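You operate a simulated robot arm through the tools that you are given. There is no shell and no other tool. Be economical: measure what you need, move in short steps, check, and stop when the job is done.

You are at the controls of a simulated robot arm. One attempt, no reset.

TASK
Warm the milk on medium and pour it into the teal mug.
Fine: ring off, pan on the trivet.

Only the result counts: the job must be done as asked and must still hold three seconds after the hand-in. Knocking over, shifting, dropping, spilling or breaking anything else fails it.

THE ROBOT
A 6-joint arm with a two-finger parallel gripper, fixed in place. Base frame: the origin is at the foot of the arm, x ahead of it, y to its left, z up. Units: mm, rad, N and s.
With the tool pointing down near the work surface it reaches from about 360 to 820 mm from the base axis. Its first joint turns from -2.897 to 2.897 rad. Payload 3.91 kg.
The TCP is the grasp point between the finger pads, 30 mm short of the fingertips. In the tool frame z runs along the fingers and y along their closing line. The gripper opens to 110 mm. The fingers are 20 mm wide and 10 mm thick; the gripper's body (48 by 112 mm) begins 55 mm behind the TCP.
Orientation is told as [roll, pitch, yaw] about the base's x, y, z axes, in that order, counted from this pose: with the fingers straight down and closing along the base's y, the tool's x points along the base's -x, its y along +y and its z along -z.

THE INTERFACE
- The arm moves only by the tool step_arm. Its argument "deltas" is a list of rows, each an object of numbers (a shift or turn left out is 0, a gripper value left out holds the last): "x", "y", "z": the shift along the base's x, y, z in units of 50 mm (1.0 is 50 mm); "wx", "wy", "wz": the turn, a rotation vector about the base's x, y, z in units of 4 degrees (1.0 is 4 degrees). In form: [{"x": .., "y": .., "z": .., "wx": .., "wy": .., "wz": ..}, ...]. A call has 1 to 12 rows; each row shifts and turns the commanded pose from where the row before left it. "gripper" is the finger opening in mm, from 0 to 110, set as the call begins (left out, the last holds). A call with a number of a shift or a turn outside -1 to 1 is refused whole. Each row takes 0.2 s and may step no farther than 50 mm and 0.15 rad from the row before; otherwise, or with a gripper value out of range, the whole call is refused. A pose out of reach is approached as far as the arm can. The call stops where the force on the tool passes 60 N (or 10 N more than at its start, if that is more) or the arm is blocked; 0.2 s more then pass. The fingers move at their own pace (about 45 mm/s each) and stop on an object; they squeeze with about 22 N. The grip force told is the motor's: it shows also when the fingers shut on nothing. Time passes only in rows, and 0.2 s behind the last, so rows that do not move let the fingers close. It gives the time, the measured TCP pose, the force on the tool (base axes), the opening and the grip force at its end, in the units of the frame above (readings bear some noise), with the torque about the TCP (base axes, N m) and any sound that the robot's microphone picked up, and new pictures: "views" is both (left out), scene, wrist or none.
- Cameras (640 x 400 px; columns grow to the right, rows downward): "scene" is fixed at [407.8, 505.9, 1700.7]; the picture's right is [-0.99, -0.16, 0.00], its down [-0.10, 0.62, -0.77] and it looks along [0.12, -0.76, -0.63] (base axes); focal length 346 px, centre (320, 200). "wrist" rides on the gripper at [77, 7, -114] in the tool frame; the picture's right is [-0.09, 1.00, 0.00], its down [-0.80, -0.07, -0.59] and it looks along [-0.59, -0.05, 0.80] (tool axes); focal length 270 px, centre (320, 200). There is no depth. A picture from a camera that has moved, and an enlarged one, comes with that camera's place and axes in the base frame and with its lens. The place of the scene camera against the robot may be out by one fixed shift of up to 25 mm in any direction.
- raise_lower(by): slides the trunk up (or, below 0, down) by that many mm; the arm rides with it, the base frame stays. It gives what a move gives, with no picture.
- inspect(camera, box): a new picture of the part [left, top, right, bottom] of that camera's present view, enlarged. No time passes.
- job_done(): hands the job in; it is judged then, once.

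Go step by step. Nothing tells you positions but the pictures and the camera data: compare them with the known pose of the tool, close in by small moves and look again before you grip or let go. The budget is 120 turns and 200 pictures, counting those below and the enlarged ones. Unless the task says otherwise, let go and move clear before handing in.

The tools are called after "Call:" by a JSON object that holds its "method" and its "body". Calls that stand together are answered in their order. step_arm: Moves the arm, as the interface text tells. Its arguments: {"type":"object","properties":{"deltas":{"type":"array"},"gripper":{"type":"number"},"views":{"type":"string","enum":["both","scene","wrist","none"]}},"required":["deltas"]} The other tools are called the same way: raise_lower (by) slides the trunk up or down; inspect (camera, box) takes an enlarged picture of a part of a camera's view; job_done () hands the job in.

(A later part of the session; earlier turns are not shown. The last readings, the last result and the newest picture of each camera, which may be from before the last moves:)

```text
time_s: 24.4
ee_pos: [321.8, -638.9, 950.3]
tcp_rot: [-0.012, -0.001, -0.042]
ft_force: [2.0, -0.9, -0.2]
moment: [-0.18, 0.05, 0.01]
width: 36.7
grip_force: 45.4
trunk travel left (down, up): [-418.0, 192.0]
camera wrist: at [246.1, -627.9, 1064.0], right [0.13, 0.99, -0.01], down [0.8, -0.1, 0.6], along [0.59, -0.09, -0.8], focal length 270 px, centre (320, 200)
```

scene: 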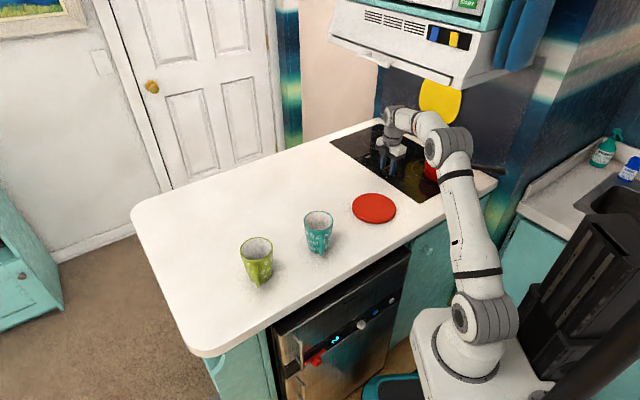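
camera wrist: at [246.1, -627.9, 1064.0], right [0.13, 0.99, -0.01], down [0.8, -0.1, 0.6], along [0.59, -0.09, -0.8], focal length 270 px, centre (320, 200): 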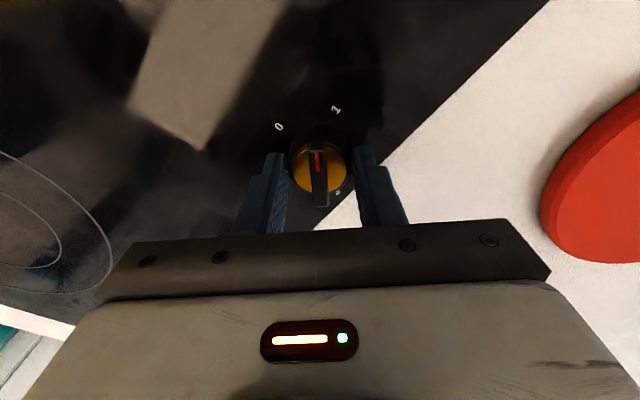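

The knob follows. Continuing to the 2.

Call:
{"method": "step_arm", "body": {"deltas": [{"wz": -1}, {"wz": -1}, {"wz": -1}, {"wz": -1}, {"wz": -1}, {"wz": -1}, {"wz": -1}, {"wz": -1}, {"wz": -1}, {"wz": -1}, {"wz": -1}, {"wz": -1}], "views": "none"}}

Call:
{"method": "step_arm", "body": {"deltas": [{"wz": -1}, {"wz": -1}, {"wz": -1}, {"wz": -1}, {"wz": -1}, {"wz": -1}, {"wz": -1}, {"wz": -1}, {"wz": -1}, {"wz": -1}, {"wz": -0.9}]}}

Call:
{"method": "inspect", "body": {"camera": "wrist", "box": [240, 80, 400, 220]}}

```text
time_s: 26.9
ee_pos: [323.3, -639.9, 950.5]
tcp_rot: [-0.014, -0.005, -0.878]
ft_force: [7.3, -14.8, 14.1]
moment: [-0.29, -0.03, 0.0]
width: 36.7
grip_force: 45.2
trunk travel left (down, up): [-418.0, 192.0]
```

```text
time_s: 29.4
ee_pos: [321.3, -639.9, 950.4]
tcp_rot: [-0.011, -0.004, -1.64]
ft_force: [4.9, -22.3, 18.4]
moment: [-0.51, -0.12, 0.0]
width: 36.5
grip_force: 45.0
trunk travel left (down, up): [-418.0, 192.0]
camera wrist: at [335.7, -563.5, 1063.9], right [0.99, -0.16, -0.01], down [-0.12, -0.79, 0.6], along [-0.1, -0.59, -0.8], focal length 270 px, centre (320, 200)
```

scene: 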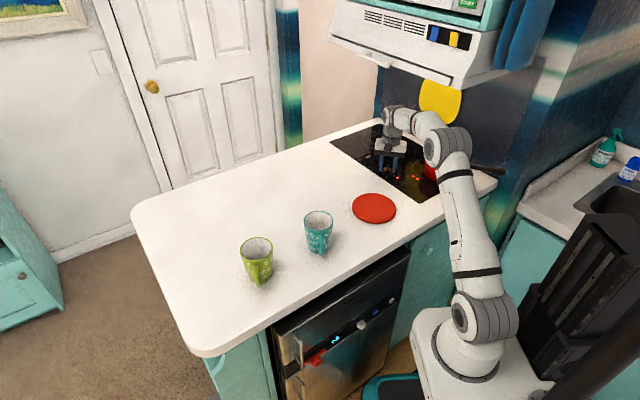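
wrist: 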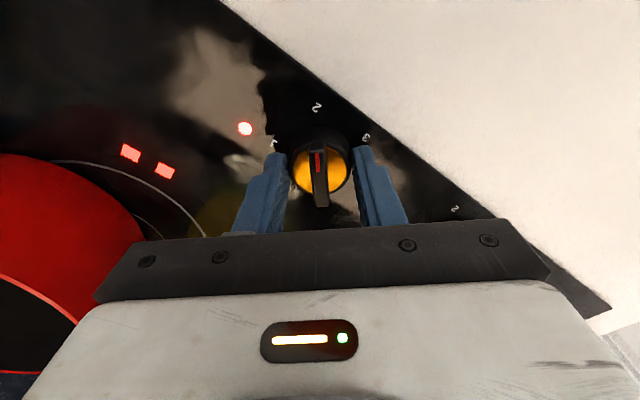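

```text
2.86 times, centred on (320, 150) of wrist
camera zoom: at [335.7, -563.5, 1063.9], right [0.99, -0.16, -0.01], down [-0.12, -0.79, 0.6], along [-0.1, -0.59, -0.8], focal length 772 px, centre (320, 343)
```

zoom: 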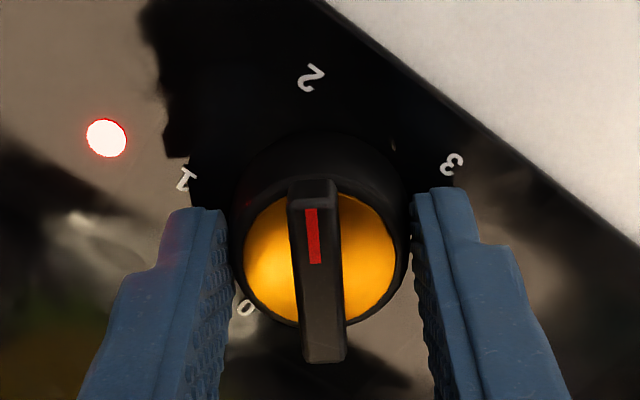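

The pointer is on 2, and two level lights are lit by the pan's ring, so this is the right knob. I'll hold here and watch and listen.

Call:
{"method": "step_arm", "body": {"deltas": [{"z": 0}, {"z": 0}, {"z": 0}, {"z": 0}, {"z": 0}, {"z": 0}, {"z": 0}, {"z": 0}]}}

Call:
{"method": "inspect", "body": {"camera": "scene", "box": [350, 80, 510, 210]}}

```text
time_s: 31.1
ee_pos: [322.4, -641.1, 950.2]
tcp_rot: [-0.011, -0.006, -1.639]
ft_force: [4.7, -22.2, 17.8]
moment: [-0.74, -0.19, 0.0]
width: 36.6
grip_force: 44.7
trunk travel left (down, up): [-418.0, 192.0]
camera wrist: at [335.6, -563.4, 1063.9], right [0.99, -0.15, -0.01], down [-0.12, -0.79, 0.6], along [-0.1, -0.59, -0.8], focal length 270 px, centre (320, 200)
```

scene: 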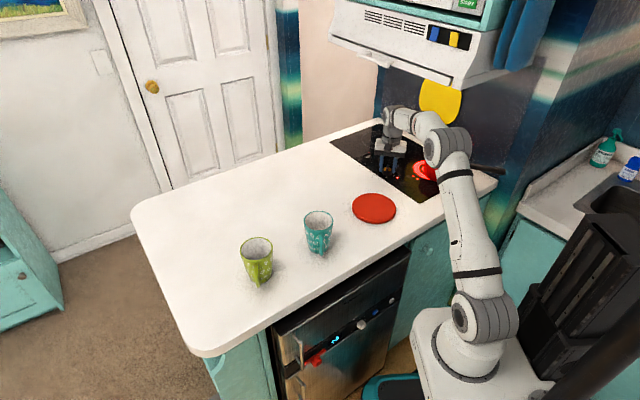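
wrist: 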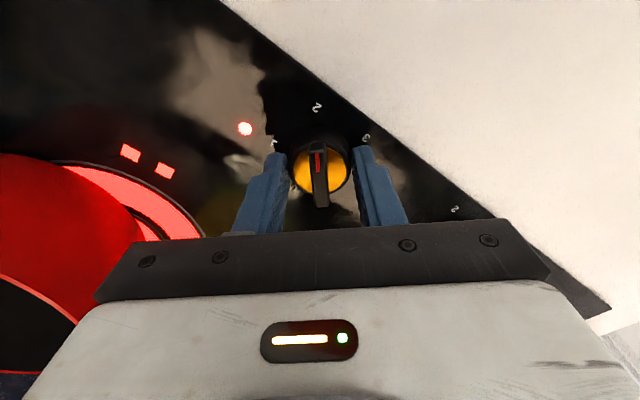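

```text
3.08 times, centred on (430, 145) of scene
camera zoom: at [407.8, 505.9, 1700.7], right [-0.99, -0.16, 0.0], down [-0.1, 0.62, -0.77], along [0.12, -0.76, -0.63], focal length 1066 px, centre (-18, 369)
```

zoom: 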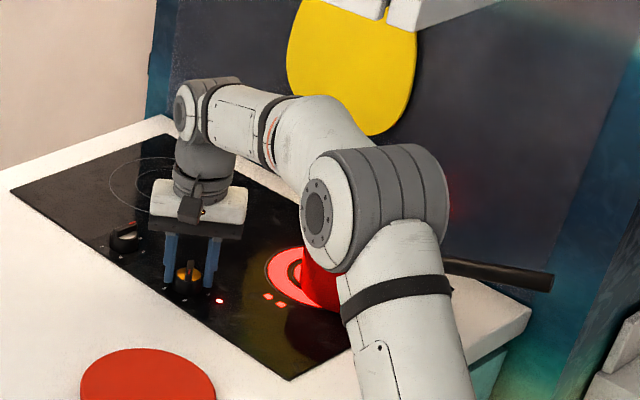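

The ring is glowing under the pan. I'll let go of the knob and step back just enough to watch the milk.

Call:
{"method": "step_arm", "body": {"deltas": [{"z": 0}, {"z": 0}, {"z": 0.6}, {"z": 0.6}, {"x": -0.5, "y": -0.4}, {"x": -0.3, "y": -0.4}], "gripper": 70}}

Call:
{"method": "inspect", "body": {"camera": "wrist", "box": [0, 60, 320, 260]}}

```text
time_s: 32.5
ee_pos: [282.9, -678.9, 1009.2]
tcp_rot: [-0.01, -0.001, -1.637]
ft_force: [0.7, -1.2, -0.3]
moment: [0.01, 0.01, 0.0]
width: 69.8
grip_force: 0.0
trunk travel left (down, up): [-418.0, 192.0]
camera wrist: at [295.8, -602.7, 1123.4], right [0.99, -0.15, -0.01], down [-0.12, -0.79, 0.6], along [-0.1, -0.59, -0.8], focal length 270 px, centre (320, 200)
```

scene: 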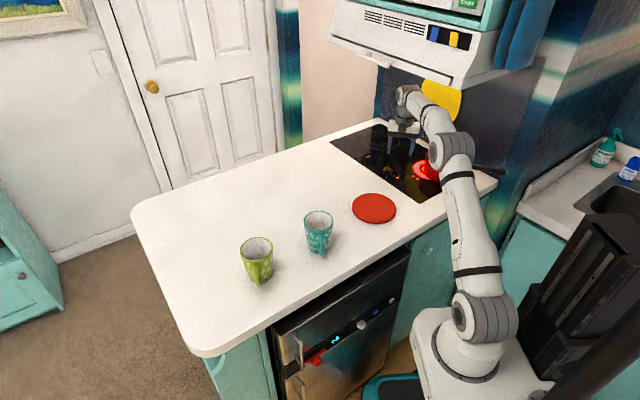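
wrist: 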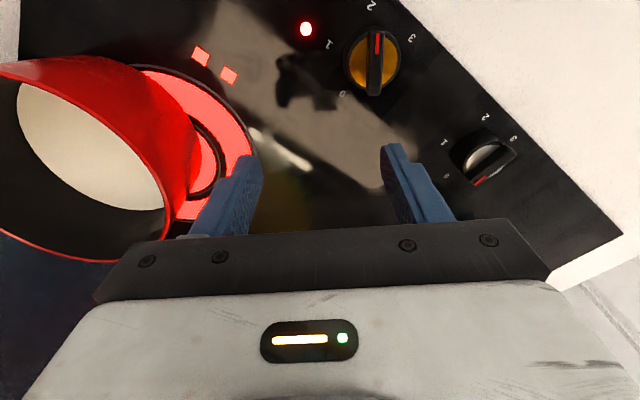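

```text
2.00 times, centred on (160, 160) of wrist
camera zoom: at [295.8, -602.7, 1123.4], right [0.99, -0.15, -0.01], down [-0.12, -0.79, 0.6], along [-0.1, -0.59, -0.8], focal length 541 px, centre (640, 280)
```

zoom: 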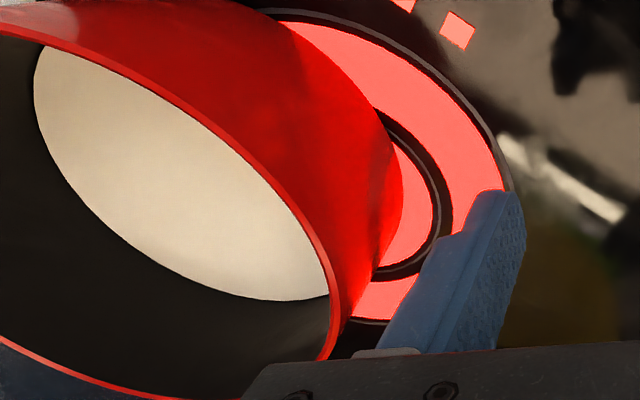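

The milk looks calm but the pan sits about 35 mm off the ring towards -x. The handle points roughly along -x, so I'll grip it and slide the pan back onto the ring; going round the front at safe height.

Call:
{"method": "step_arm", "body": {"deltas": [{"y": 0.9, "wz": 1}, {"y": 0.9, "wz": 1}, {"y": 0.9, "wz": 1}, {"y": 0.9, "wz": 1}, {"x": -0.9, "wz": 1}, {"x": -0.9, "wz": 1}, {"x": -0.9, "wz": 1}, {"x": -0.9, "wz": 1}, {"x": -0.9, "wz": 1}, {"x": -0.9, "wz": 1}, {"x": -0.6, "z": 0.4, "wz": 1}, {"z": 0.2, "wz": 1}]}}

```text
time_s: 35.1
ee_pos: [-20.7, -499.0, 1040.8]
tcp_rot: [-0.009, -0.001, -0.796]
ft_force: [-0.4, 0.1, -0.1]
moment: [0.01, 0.01, -0.02]
width: 70.1
grip_force: 0.0
trunk travel left (down, up): [-418.0, 192.0]
camera wrist: at [-66.4, -438.6, 1154.3], right [0.77, 0.63, -0.01], down [0.51, -0.62, 0.6], along [0.37, -0.47, -0.8], focal length 270 px, centre (320, 200)
```

scene: 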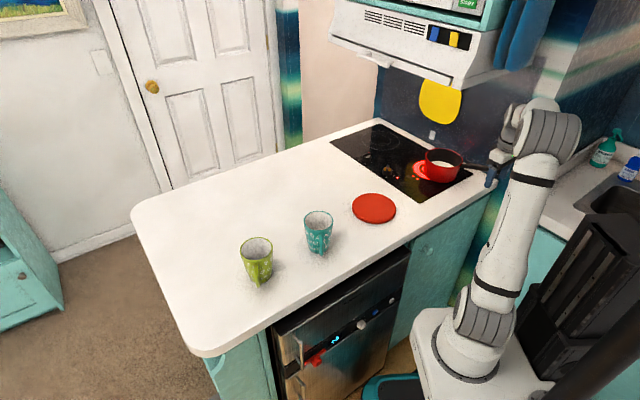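
wrist: 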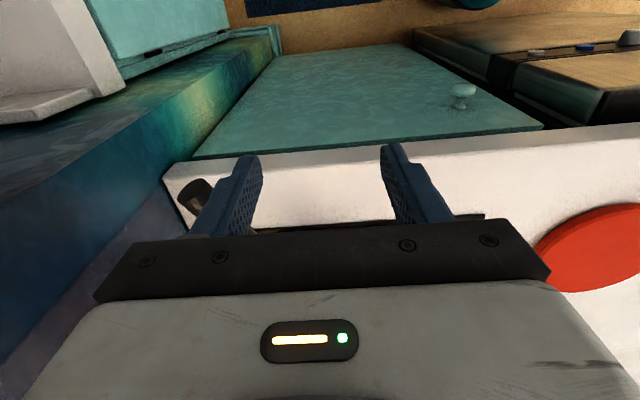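

The handle end is at about (-66,-578), so the handle runs along (-0.86,0.51). I'll align the yaw and come over the handle's middle at about (-20,-606).

Call:
{"method": "step_arm", "body": {"deltas": [{"wz": 1}, {"wz": 1}, {"wz": 1, "y": -0.5}, {"wz": 0.7, "y": -0.6}]}}

Call:
{"method": "inspect", "body": {"camera": "scene", "box": [400, 100, 540, 200]}}

```text
time_s: 36.1
ee_pos: [-18.2, -555.2, 1038.4]
tcp_rot: [-0.008, -0.002, -0.54]
ft_force: [0.3, 0.8, -0.6]
moment: [-0.01, 0.01, -0.01]
width: 69.9
grip_force: 0.1
trunk travel left (down, up): [-418.0, 192.0]
camera wrist: at [-79.7, -507.9, 1153.3], right [0.59, 0.81, -0.01], down [0.65, -0.47, 0.6], along [0.48, -0.36, -0.8], focal length 270 px, centre (320, 200)
```

scene: 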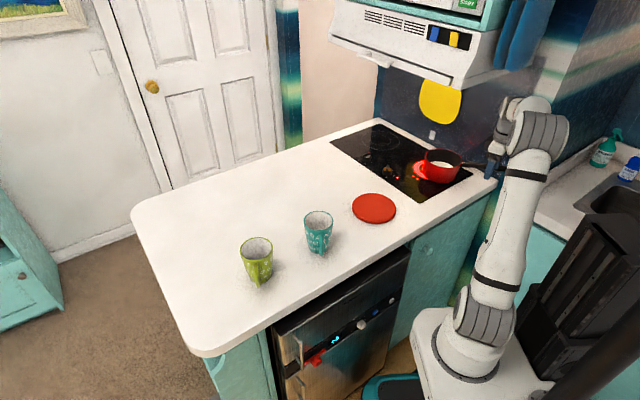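
wrist: 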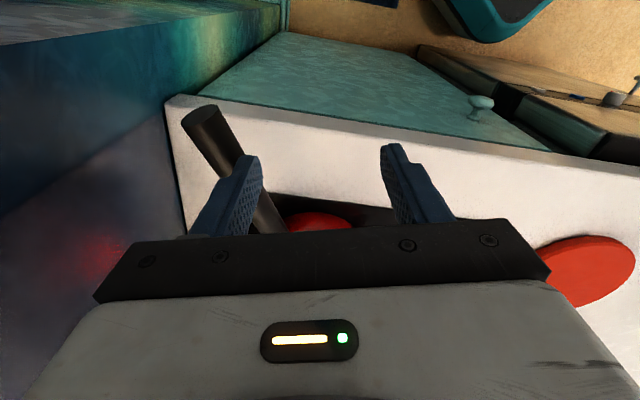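

```text
4.00 times, centred on (470, 150) of scene
camera zoom: at [407.8, 505.9, 1700.7], right [-0.99, -0.16, 0.0], down [-0.1, 0.62, -0.77], along [0.12, -0.76, -0.63], focal length 1386 px, centre (-280, 400)
```

zoom: 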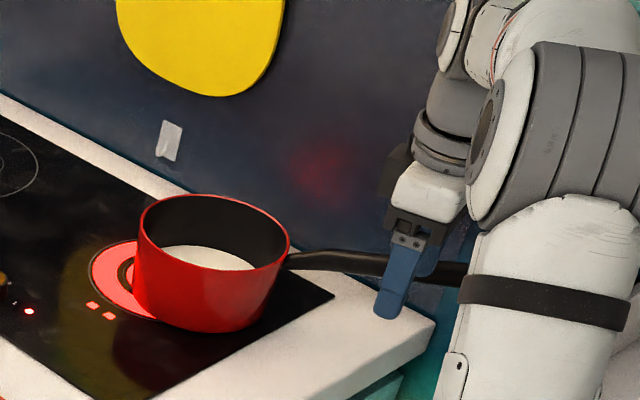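

Refined: the handle runs along about (-0.92,0.39) through (-20,-617). I'll finish aligning and go over it.

Call:
{"method": "step_arm", "body": {"deltas": [{"wz": 1, "y": -0.5}, {"wz": 1.0, "y": -0.5}, {"wz": 0.2, "y": -0.24}]}}

Call:
{"method": "inspect", "body": {"camera": "scene", "box": [420, 100, 540, 200]}}

```text
time_s: 37.0
ee_pos: [-17.2, -617.8, 1039.9]
tcp_rot: [-0.013, -0.002, -0.388]
ft_force: [0.3, 0.3, 0.0]
moment: [-0.03, 0.02, 0.0]
width: 70.1
grip_force: 0.1
trunk travel left (down, up): [-418.0, 192.0]
camera wrist: at [-85.4, -579.5, 1153.5], right [0.46, 0.89, -0.01], down [0.72, -0.36, 0.6], along [0.53, -0.28, -0.8], focal length 270 px, centre (320, 200)
```

scene: 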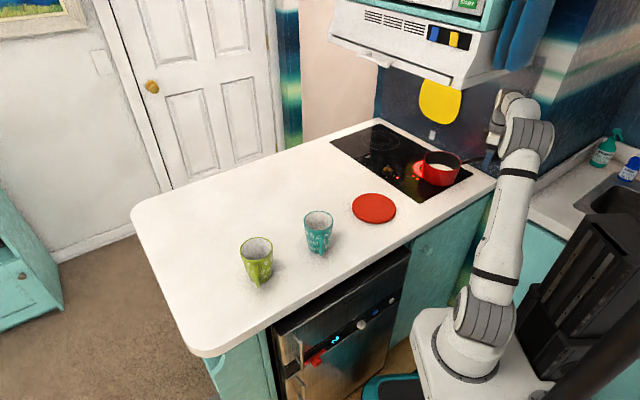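
wrist: 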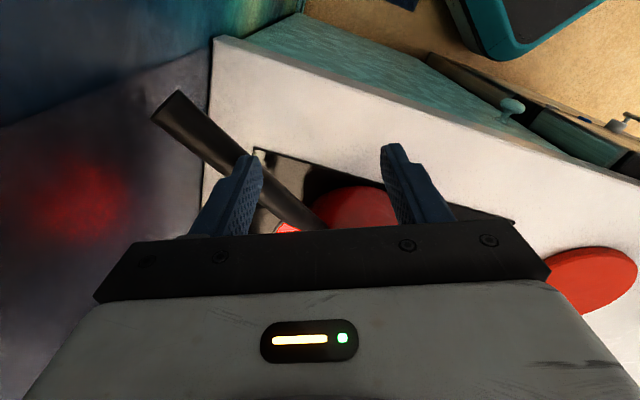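

```text
4.00 times, centred on (480, 150) of scene
camera zoom: at [407.8, 505.9, 1700.7], right [-0.99, -0.16, 0.0], down [-0.1, 0.62, -0.77], along [0.12, -0.76, -0.63], focal length 1386 px, centre (-320, 400)
```

zoom: 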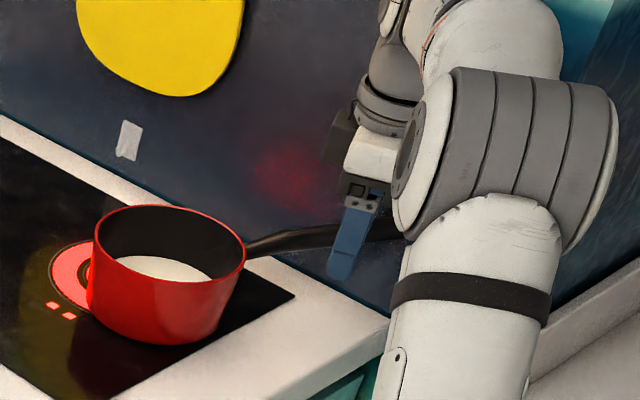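

My left finger caught the handle, which is higher than I judged, and swung it to about -x, shifting the pan slightly; the milk is still fine. I'll back off, tilt the tool so the wrist leans away from the hood, and come over the handle properly.

Call:
{"method": "step_arm", "body": {"deltas": [{"y": 0.5}, {"y": 0.9, "wz": 1}, {"wz": 1, "y": 0.4, "z": 0.3}, {"wz": 1, "wx": -1, "z": 0.3}, {"wz": 1, "wx": -1}, {"wz": 1, "wx": -1}, {"wz": 1, "wx": -1}, {"wz": 1, "wx": -1}, {"wx": -1}, {"wx": -1}]}}

Call:
{"method": "inspect", "body": {"camera": "scene", "box": [400, 100, 540, 200]}}

```text
time_s: 39.1
ee_pos: [-18.0, -526.1, 1071.7]
tcp_rot: [-0.497, -0.011, 0.113]
ft_force: [-0.4, 0.4, -0.1]
moment: [-0.03, 0.01, 0.01]
width: 69.9
grip_force: 0.0
trunk travel left (down, up): [-418.0, 192.0]
camera wrist: at [-101.6, -474.0, 1166.4], right [0.0, 0.88, -0.48], down [0.77, 0.31, 0.56], along [0.64, -0.36, -0.68], focal length 270 px, centre (320, 200)
```

scene: 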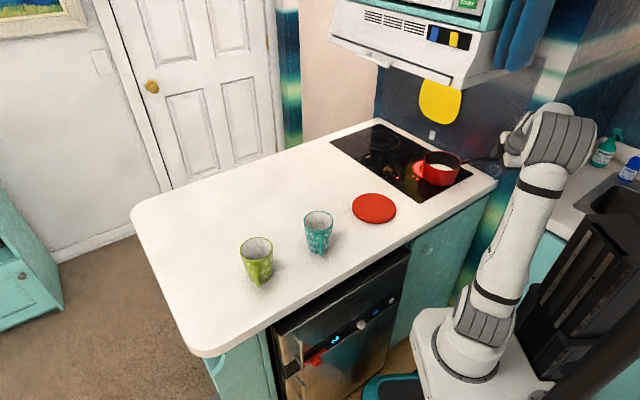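
wrist: 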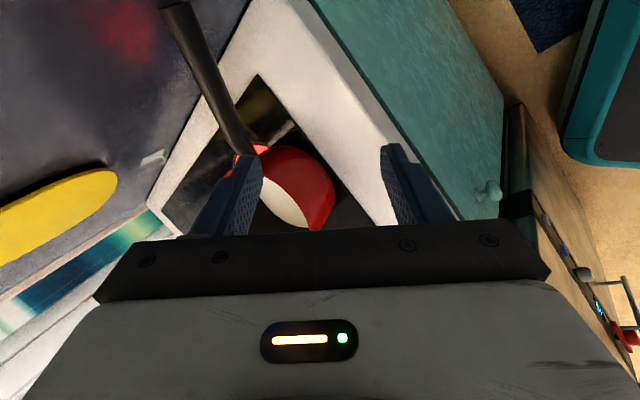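

```text
4.00 times, centred on (470, 150) of scene
camera zoom: at [407.8, 505.9, 1700.7], right [-0.99, -0.16, 0.0], down [-0.1, 0.62, -0.77], along [0.12, -0.76, -0.63], focal length 1386 px, centre (-280, 400)
```

zoom: 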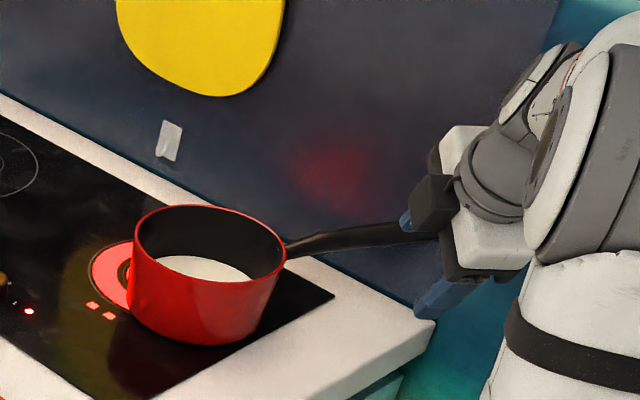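

The handle's end is at (-83,-671,1009) and it runs almost along x. I'll move to a point above it along the tilted tool axis and check.

Call:
{"method": "step_arm", "body": {"deltas": [{"y": -0.8, "x": -0.1}, {"y": -0.8, "z": -0.1}, {"y": -0.5, "z": -0.15}]}}

Call:
{"method": "inspect", "body": {"camera": "scene", "box": [400, 100, 540, 200]}}

```text
time_s: 40.0
ee_pos: [-24.3, -632.9, 1057.2]
tcp_rot: [-0.497, -0.011, 0.113]
ft_force: [0.5, -0.5, 0.6]
moment: [-0.03, 0.02, 0.03]
width: 70.0
grip_force: 0.0
trunk travel left (down, up): [-418.0, 192.0]
camera wrist: at [-107.1, -580.4, 1152.8], right [0.0, 0.88, -0.47], down [0.77, 0.31, 0.57], along [0.64, -0.36, -0.68], focal length 270 px, centre (320, 200)
```

scene: 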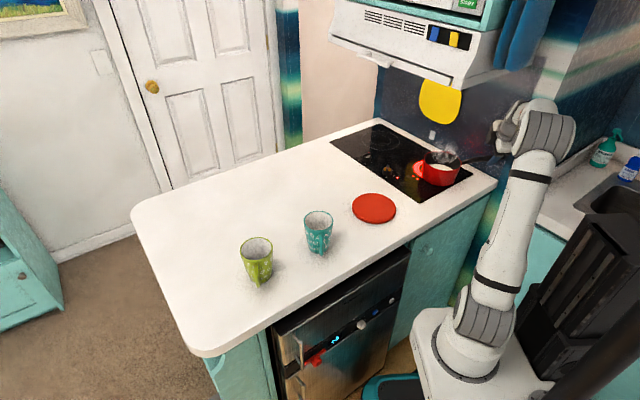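
wrist: 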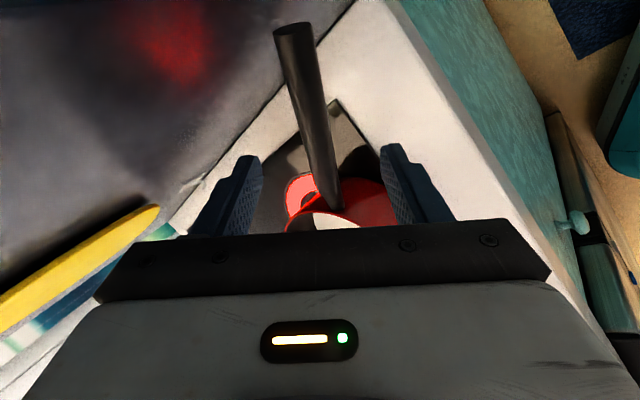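

```text
4.00 times, centred on (470, 150) of scene
camera zoom: at [407.8, 505.9, 1700.7], right [-0.99, -0.16, 0.0], down [-0.1, 0.62, -0.77], along [0.12, -0.76, -0.63], focal length 1386 px, centre (-280, 400)
```

zoom: 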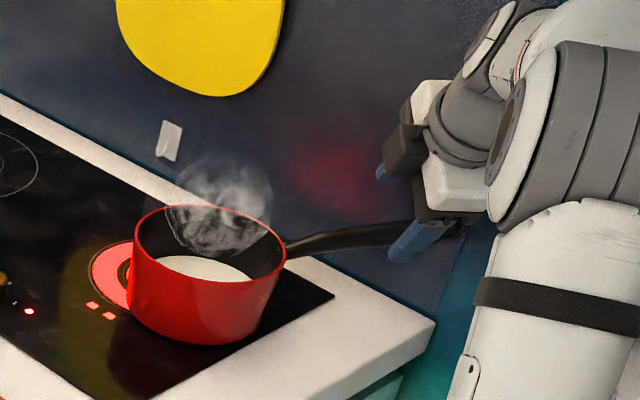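

Steam is rising, so the milk is warm after about 11 s on 2. I'm at the handle already, so I'll take it now and get the pan off the heat, then turn the ring off.

Call:
{"method": "step_arm", "body": {"deltas": [{"y": -0.3, "z": -0.55}, {"y": -0.3, "z": -0.55}]}}

```text
time_s: 40.5
ee_pos: [-23.0, -661.1, 1002.8]
tcp_rot: [-0.495, -0.01, 0.112]
ft_force: [0.7, 0.5, 0.4]
moment: [-0.02, -0.02, -0.01]
width: 69.9
grip_force: 0.0
trunk travel left (down, up): [-418.0, 192.0]
camera wrist: at [-106.4, -610.3, 1097.9], right [0.0, 0.88, -0.47], down [0.77, 0.31, 0.57], along [0.64, -0.36, -0.68], focal length 270 px, centre (320, 200)
```

scene: 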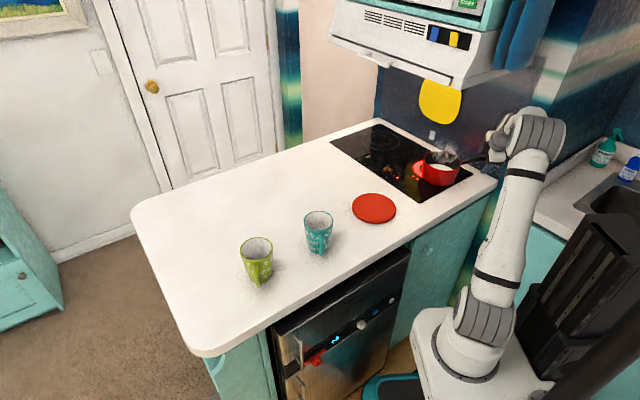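
wrist: 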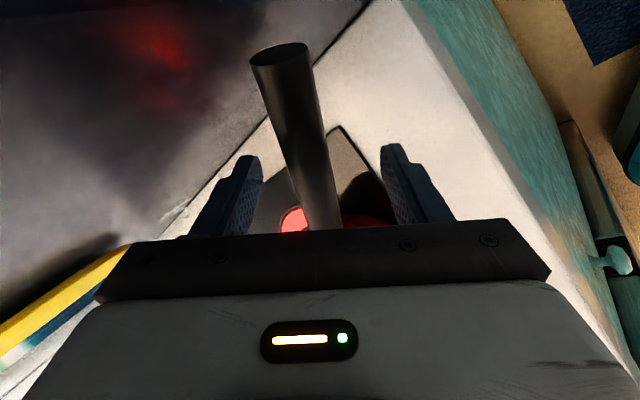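

Handle is between the fingers. Closing.

Call:
{"method": "step_arm", "body": {"deltas": [{"z": 0}, {"z": 0}, {"z": 0}, {"z": 0}], "gripper": 0, "views": "wrist"}}

```text
time_s: 41.5
ee_pos: [-22.3, -660.8, 1003.8]
tcp_rot: [-0.494, -0.011, 0.112]
ft_force: [-1.3, 2.7, -0.1]
moment: [0.04, 0.24, 0.24]
width: 22.2
grip_force: 21.8
trunk travel left (down, up): [-418.0, 192.0]
camera wrist: at [-106.6, -609.3, 1098.5], right [-0.01, 0.88, -0.47], down [0.77, 0.31, 0.57], along [0.64, -0.36, -0.68], focal length 270 px, centre (320, 200)
```

wrist: 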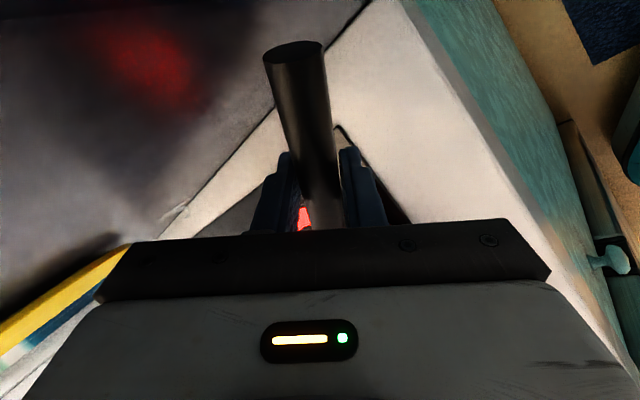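

Gripped at 22 mm. Lifting slightly to see whether the pan holds level.

Call:
{"method": "step_arm", "body": {"deltas": [{"z": 0.15}, {"z": 0.25}]}}

Call:
{"method": "inspect", "body": {"camera": "scene", "box": [400, 100, 540, 200]}}

```text
time_s: 42.1
ee_pos: [-23.0, -661.8, 1022.9]
tcp_rot: [-0.496, -0.011, 0.112]
ft_force: [-0.1, -0.5, -6.3]
moment: [0.0, 0.73, -0.03]
width: 21.2
grip_force: 22.3
trunk travel left (down, up): [-418.0, 192.0]
camera wrist: at [-106.8, -610.0, 1118.2], right [0.0, 0.88, -0.47], down [0.77, 0.31, 0.57], along [0.64, -0.36, -0.68], focal length 270 px, centre (320, 200)
```

scene: 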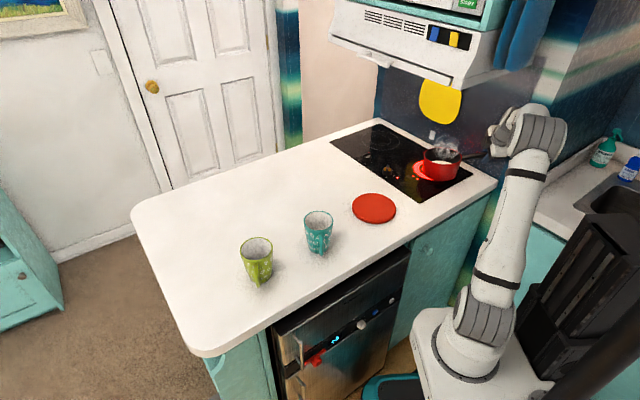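
wrist: 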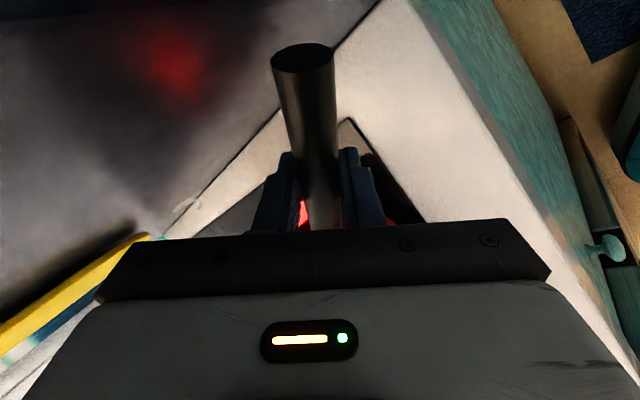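

```text
4.00 times, centred on (470, 150) of scene
camera zoom: at [407.8, 505.9, 1700.7], right [-0.99, -0.16, 0.0], down [-0.1, 0.62, -0.77], along [0.12, -0.76, -0.63], focal length 1386 px, centre (-280, 400)
```

zoom: 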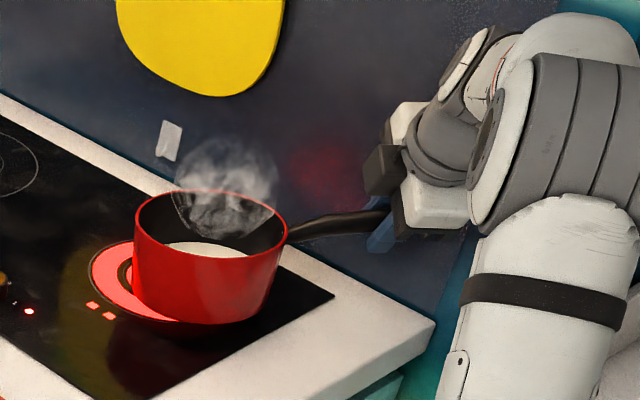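

The pan is held firmly and level, weighing about 0.64 kg. I'll carry it out from under the hood, slowly and level.

Call:
{"method": "step_arm", "body": {"deltas": [{"z": 0.2}, {"y": 0.3, "z": 0.1}, {"y": 0.5}, {"y": 0.5}, {"y": 0.5}, {"y": 0.5}, {"y": 0.5}, {"y": 0.4, "x": 0.3}, {"x": 0.5, "y": 0.2}, {"x": 0.5}]}}

Call:
{"method": "inspect", "body": {"camera": "scene", "box": [360, 80, 560, 220]}}

```text
time_s: 44.4
ee_pos: [43.6, -491.6, 1036.3]
tcp_rot: [-0.495, -0.012, 0.112]
ft_force: [0.3, -0.3, -6.2]
moment: [0.03, 0.67, 0.0]
width: 21.1
grip_force: 22.1
trunk travel left (down, up): [-418.0, 192.0]
camera wrist: at [-41.0, -439.1, 1132.3], right [0.0, 0.88, -0.47], down [0.77, 0.31, 0.57], along [0.64, -0.36, -0.68], focal length 270 px, centre (320, 200)
```

scene: 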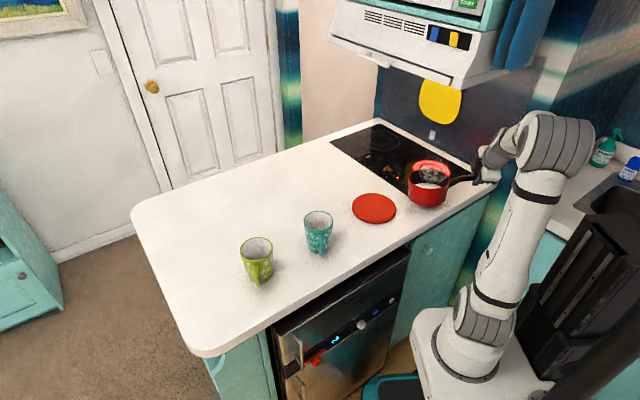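
wrist: 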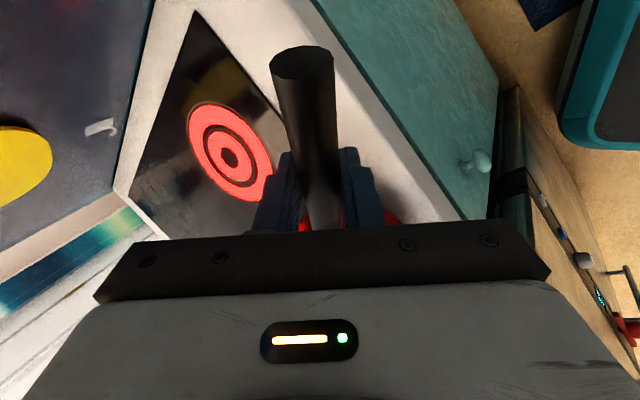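

```text
2.86 times, centred on (460, 150) of scene
camera zoom: at [407.8, 505.9, 1700.7], right [-0.99, -0.16, 0.0], down [-0.1, 0.62, -0.77], along [0.12, -0.76, -0.63], focal length 990 px, centre (-80, 343)
```

zoom: 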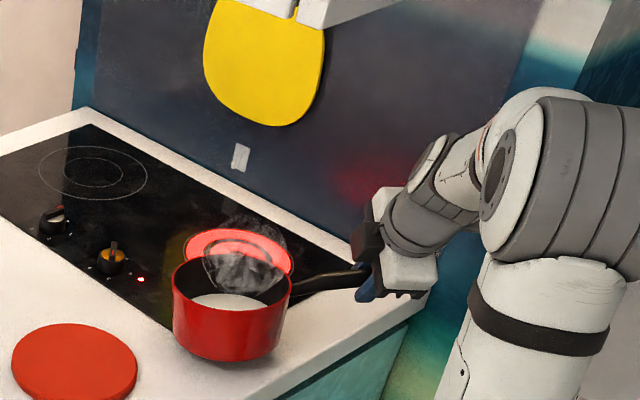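

Clear of the hood, pan level and steaming. I'll raise it and carry it towards the teal mug, turning the handle to point away from the robot.

Call:
{"method": "step_arm", "body": {"deltas": [{"x": 0.3, "y": 0.3, "z": 0.25}, {"x": 0.4, "y": 0.35, "z": 0.3, "wz": -0.5}, {"x": 0.4, "y": 0.35, "z": 0.3, "wz": -0.8}, {"x": 0.4, "y": 0.35, "z": 0.3, "wz": -0.8}, {"x": 0.4, "y": 0.35, "z": 0.3, "wz": -0.8}, {"x": 0.4, "y": 0.35, "z": 0.3, "wz": -0.8}, {"x": 0.4, "y": 0.35, "z": 0.3, "wz": -0.8}, {"x": 0.4, "y": 0.35, "z": 0.25, "wz": -0.8}, {"x": 0.4, "y": 0.35, "wz": -0.8}, {"x": 0.4, "y": 0.2, "wz": -0.8}, {"x": 0.3, "wz": -0.8}]}}

```text
time_s: 46.8
ee_pos: [253.6, -326.3, 1152.5]
tcp_rot: [-0.495, -0.01, -0.428]
ft_force: [-0.5, -1.4, -6.0]
moment: [0.37, 0.52, -0.04]
width: 21.3
grip_force: 21.9
trunk travel left (down, up): [-418.0, 192.0]
camera wrist: at [207.9, -238.7, 1248.4], right [0.45, 0.76, -0.47], down [0.82, -0.13, 0.56], along [0.37, -0.64, -0.68], focal length 270 px, centre (320, 200)
```

scene: 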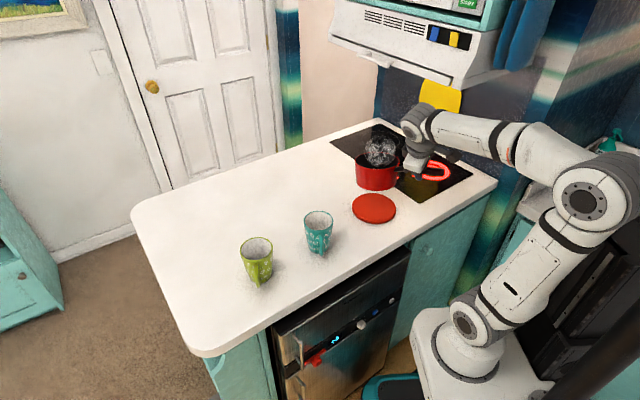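
wrist: 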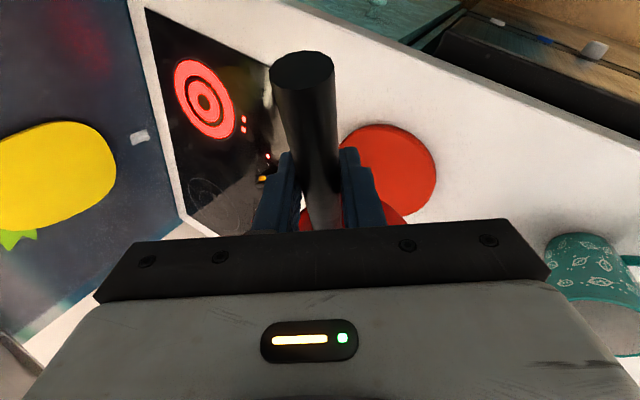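

The pan is above the counter with the milk safe. I'll measure the mug more closely before going over it.

Call:
{"method": "inspect", "body": {"camera": "wrist", "box": [480, 180, 640, 400]}}

Call:
{"method": "inspect", "body": {"camera": "scene", "box": [270, 130, 470, 270]}}

```text
1.82 times, centred on (560, 290) of wrist
camera zoom: at [207.9, -238.7, 1248.4], right [0.45, 0.76, -0.47], down [0.82, -0.13, 0.56], along [0.37, -0.64, -0.68], focal length 491 px, centre (-116, 36)
```

zoom: 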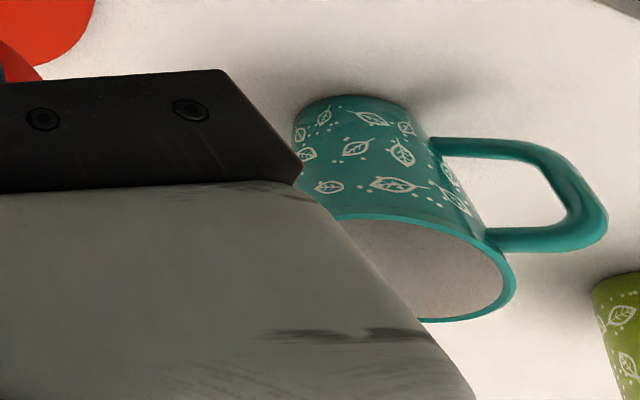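

```text
2.86 times, centred on (370, 200) of scene
camera zoom: at [407.8, 505.9, 1700.7], right [-0.99, -0.16, 0.0], down [-0.1, 0.62, -0.77], along [0.12, -0.76, -0.63], focal length 990 px, centre (177, 200)
```

zoom: 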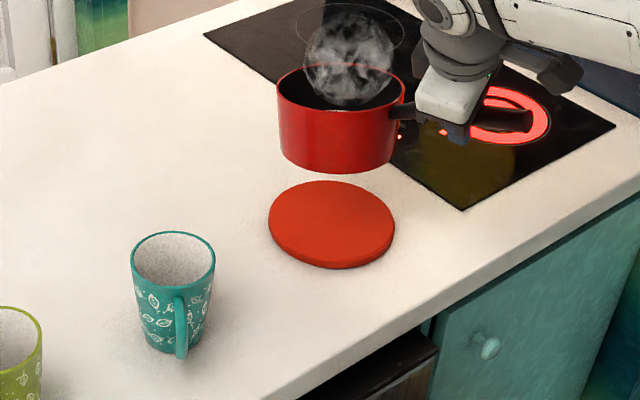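

From both cameras the teal mug is at about (517,-213) with its rim at z≈1018 and radius about 45. I'll bring the pan just beyond it on the left of the mug, ready to pour sideways to the right.

Call:
{"method": "step_arm", "body": {"deltas": [{"x": 0.2, "y": 0.25, "z": 0.2}, {"x": 0.4, "y": 0.45}, {"x": 0.4, "y": 0.5}, {"x": 0.4, "y": 0.5}, {"x": 0.4, "y": 0.5}, {"x": 0.4, "y": 0.5}, {"x": 0.4, "y": 0.5}, {"x": 0.4, "y": 0.5}, {"x": 0.3, "y": 0.4}, {"x": 0.1, "y": 0.2}]}}

Call:
{"method": "inspect", "body": {"camera": "scene", "box": [220, 100, 420, 260]}}

```text
time_s: 49.0
ee_pos: [420.9, -110.7, 1162.7]
tcp_rot: [-0.498, -0.009, -0.427]
ft_force: [0.4, 0.0, -5.9]
moment: [0.4, 0.6, 0.0]
width: 21.1
grip_force: 21.9
trunk travel left (down, up): [-418.0, 192.0]
camera wrist: at [376.7, -23.8, 1259.0], right [0.45, 0.76, -0.47], down [0.82, -0.13, 0.56], along [0.37, -0.64, -0.68], focal length 270 px, centre (320, 200)
```

scene: 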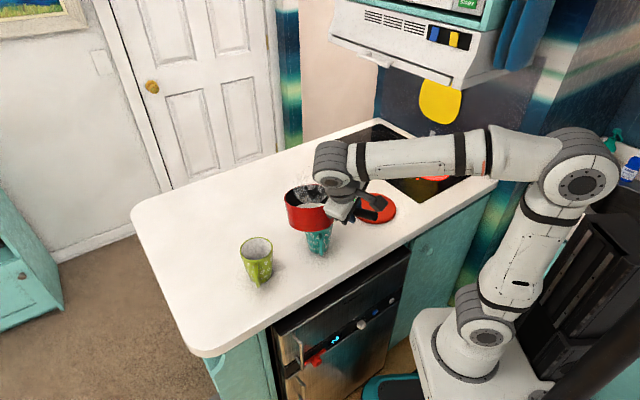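
wrist: 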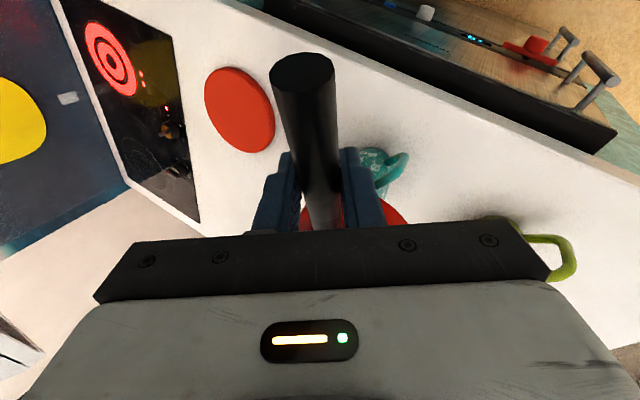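

```text
2.50 times, centred on (320, 180) of scene
camera zoom: at [407.8, 505.9, 1700.7], right [-0.99, -0.16, 0.0], down [-0.1, 0.62, -0.77], along [0.12, -0.76, -0.63], focal length 866 px, centre (320, 250)
```

zoom: 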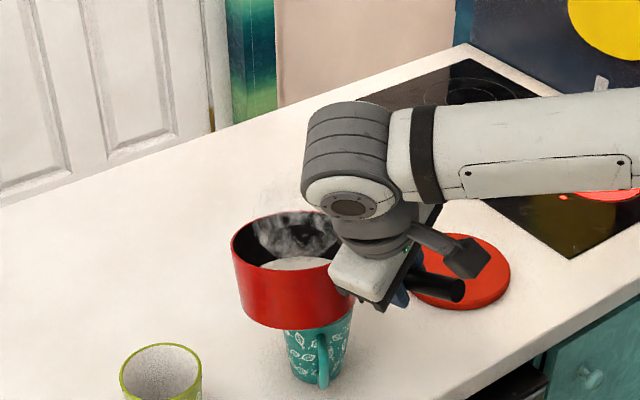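

The pan is level just beyond the mug, lined up as computed. I'll start tilting about the handle axis, first to about 28°, and check.

Call:
{"method": "step_arm", "body": {"deltas": [{"wx": 0.45, "wy": -0.21}, {"wx": 0.68, "wy": -0.31, "z": -0.1}, {"wx": 0.68, "wy": -0.31, "z": -0.1}, {"wx": 0.68, "wy": -0.31}, {"wx": 0.68, "wy": -0.31}, {"wx": 0.68, "wy": -0.31}, {"wx": 0.68, "wy": -0.31}, {"wx": 0.68, "wy": -0.31}, {"wx": 0.68, "wy": -0.31}, {"wx": 0.45, "wy": -0.21}]}}

Call:
{"method": "inspect", "body": {"camera": "scene", "box": [240, 130, 400, 270]}}

```text
time_s: 51.1
ee_pos: [422.8, -110.7, 1152.1]
tcp_rot: [-0.011, -0.01, -0.429]
ft_force: [-0.2, 0.3, -0.2]
moment: [-0.24, 0.05, -0.02]
width: 21.1
grip_force: 22.3
trunk travel left (down, up): [-418.0, 192.0]
camera wrist: at [355.0, -71.0, 1265.9], right [0.5, 0.87, -0.01], down [0.69, -0.39, 0.6], along [0.52, -0.3, -0.8], focal length 270 px, centre (320, 200)
```

scene: 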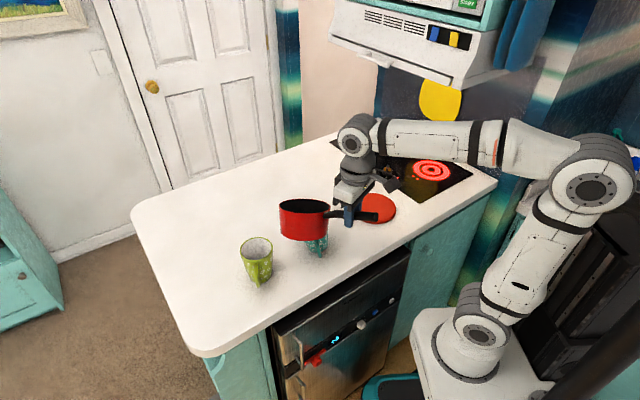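
wrist: 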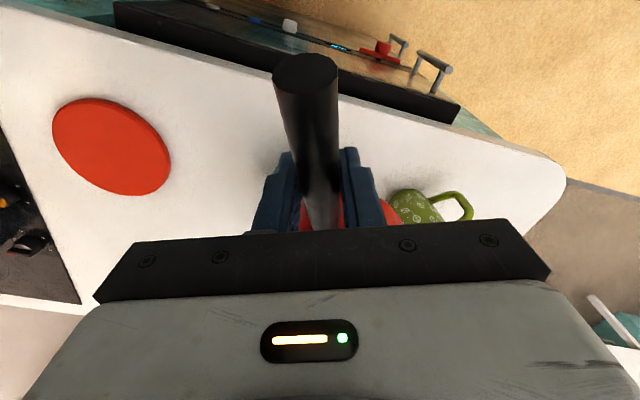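

```text
2.86 times, centred on (320, 200) of scene
camera zoom: at [407.8, 505.9, 1700.7], right [-0.99, -0.16, 0.0], down [-0.1, 0.62, -0.77], along [0.12, -0.76, -0.63], focal length 990 px, centre (320, 200)
```

zoom: 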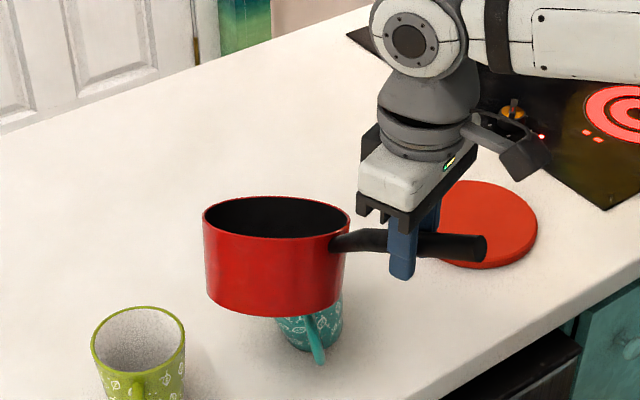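

The weight on the tool has vanished, so the tilted pan's bottom edge is touching the mug. I'll raise straight up before going any further.

Call:
{"method": "step_arm", "body": {"deltas": [{"z": 0.2}, {"z": 0.4}]}}

Call:
{"method": "inspect", "body": {"camera": "scene", "box": [240, 130, 400, 270]}}

```text
time_s: 51.8
ee_pos: [422.9, -111.2, 1182.5]
tcp_rot: [-0.009, -0.008, -0.432]
ft_force: [0.3, 0.8, -7.1]
moment: [0.2, 0.6, 0.0]
width: 20.9
grip_force: 21.9
trunk travel left (down, up): [-418.0, 192.0]
camera wrist: at [355.0, -71.4, 1295.4], right [0.5, 0.87, -0.01], down [0.7, -0.39, 0.6], along [0.52, -0.31, -0.8], focal length 270 px, centre (320, 200)
```

scene: 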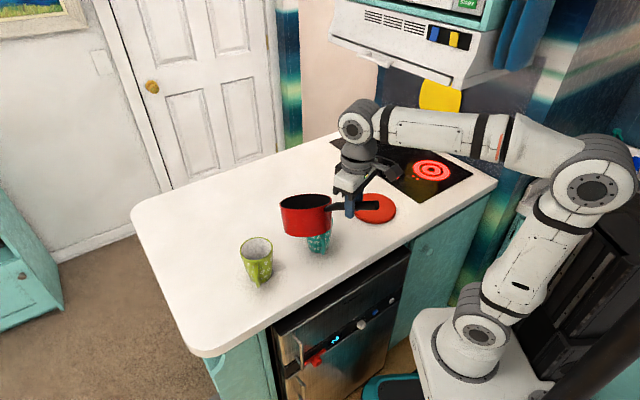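
wrist: 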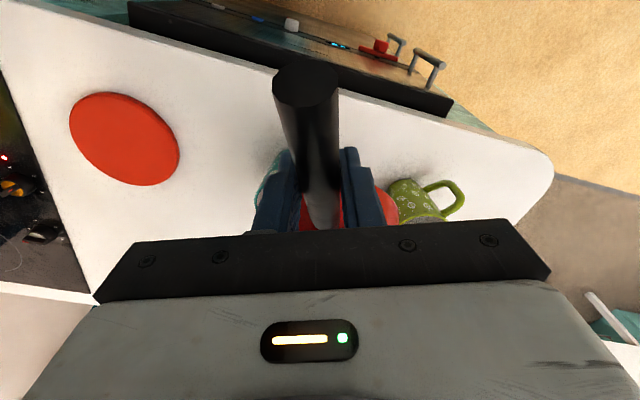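

```text
2.86 times, centred on (320, 200) of scene
camera zoom: at [407.8, 505.9, 1700.7], right [-0.99, -0.16, 0.0], down [-0.1, 0.62, -0.77], along [0.12, -0.76, -0.63], focal length 990 px, centre (320, 200)
```

zoom: 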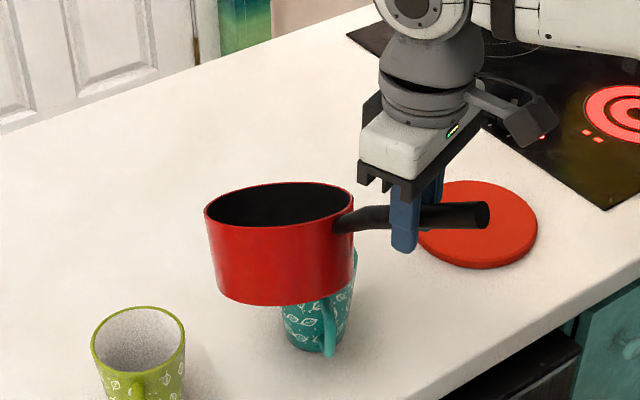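

The pan is free again (weight back), the mug still stands in place and nothing is spilt. I'll stay higher and continue tilting gently.

Call:
{"method": "step_arm", "body": {"deltas": [{"wx": 0.45, "wy": -0.21}, {"wx": 0.45, "wy": -0.21}, {"wx": 0.45, "wy": -0.21}, {"wx": 0.45, "wy": -0.21}, {"wx": 0.45, "wy": -0.21}]}}

Call:
{"method": "inspect", "body": {"camera": "scene", "box": [240, 130, 400, 270]}}

```text
time_s: 53.0
ee_pos: [422.3, -111.7, 1181.8]
tcp_rot: [0.164, -0.012, -0.432]
ft_force: [-0.2, 0.0, -5.6]
moment: [0.16, 0.57, -0.05]
width: 21.0
grip_force: 22.1
trunk travel left (down, up): [-418.0, 192.0]
camera wrist: at [347.1, -89.4, 1295.3], right [0.49, 0.86, 0.16], down [0.65, -0.49, 0.58], along [0.58, -0.18, -0.8], focal length 270 px, centre (320, 200)
```

scene: 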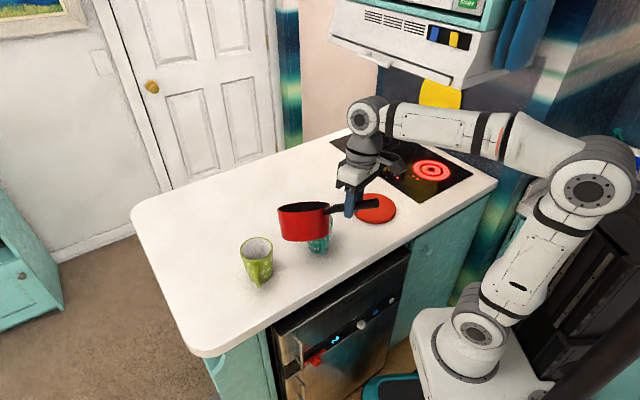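
wrist: 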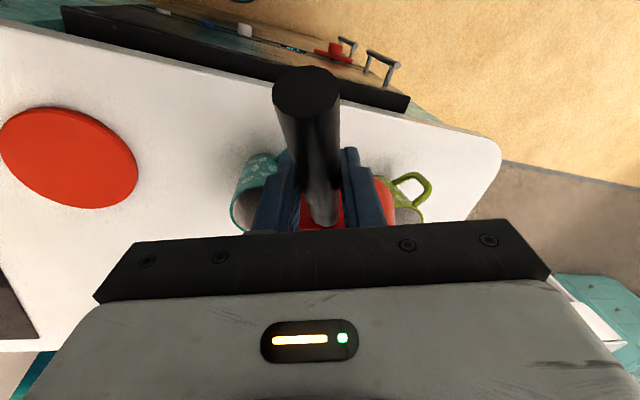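

```text
2.86 times, centred on (320, 200) of scene
camera zoom: at [407.8, 505.9, 1700.7], right [-0.99, -0.16, 0.0], down [-0.1, 0.62, -0.77], along [0.12, -0.76, -0.63], focal length 990 px, centre (320, 200)
```

zoom: 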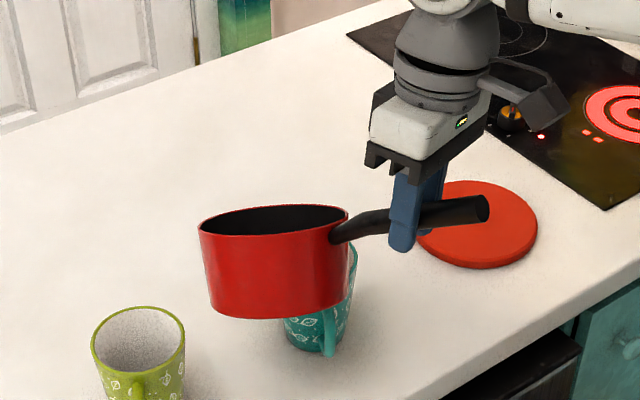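

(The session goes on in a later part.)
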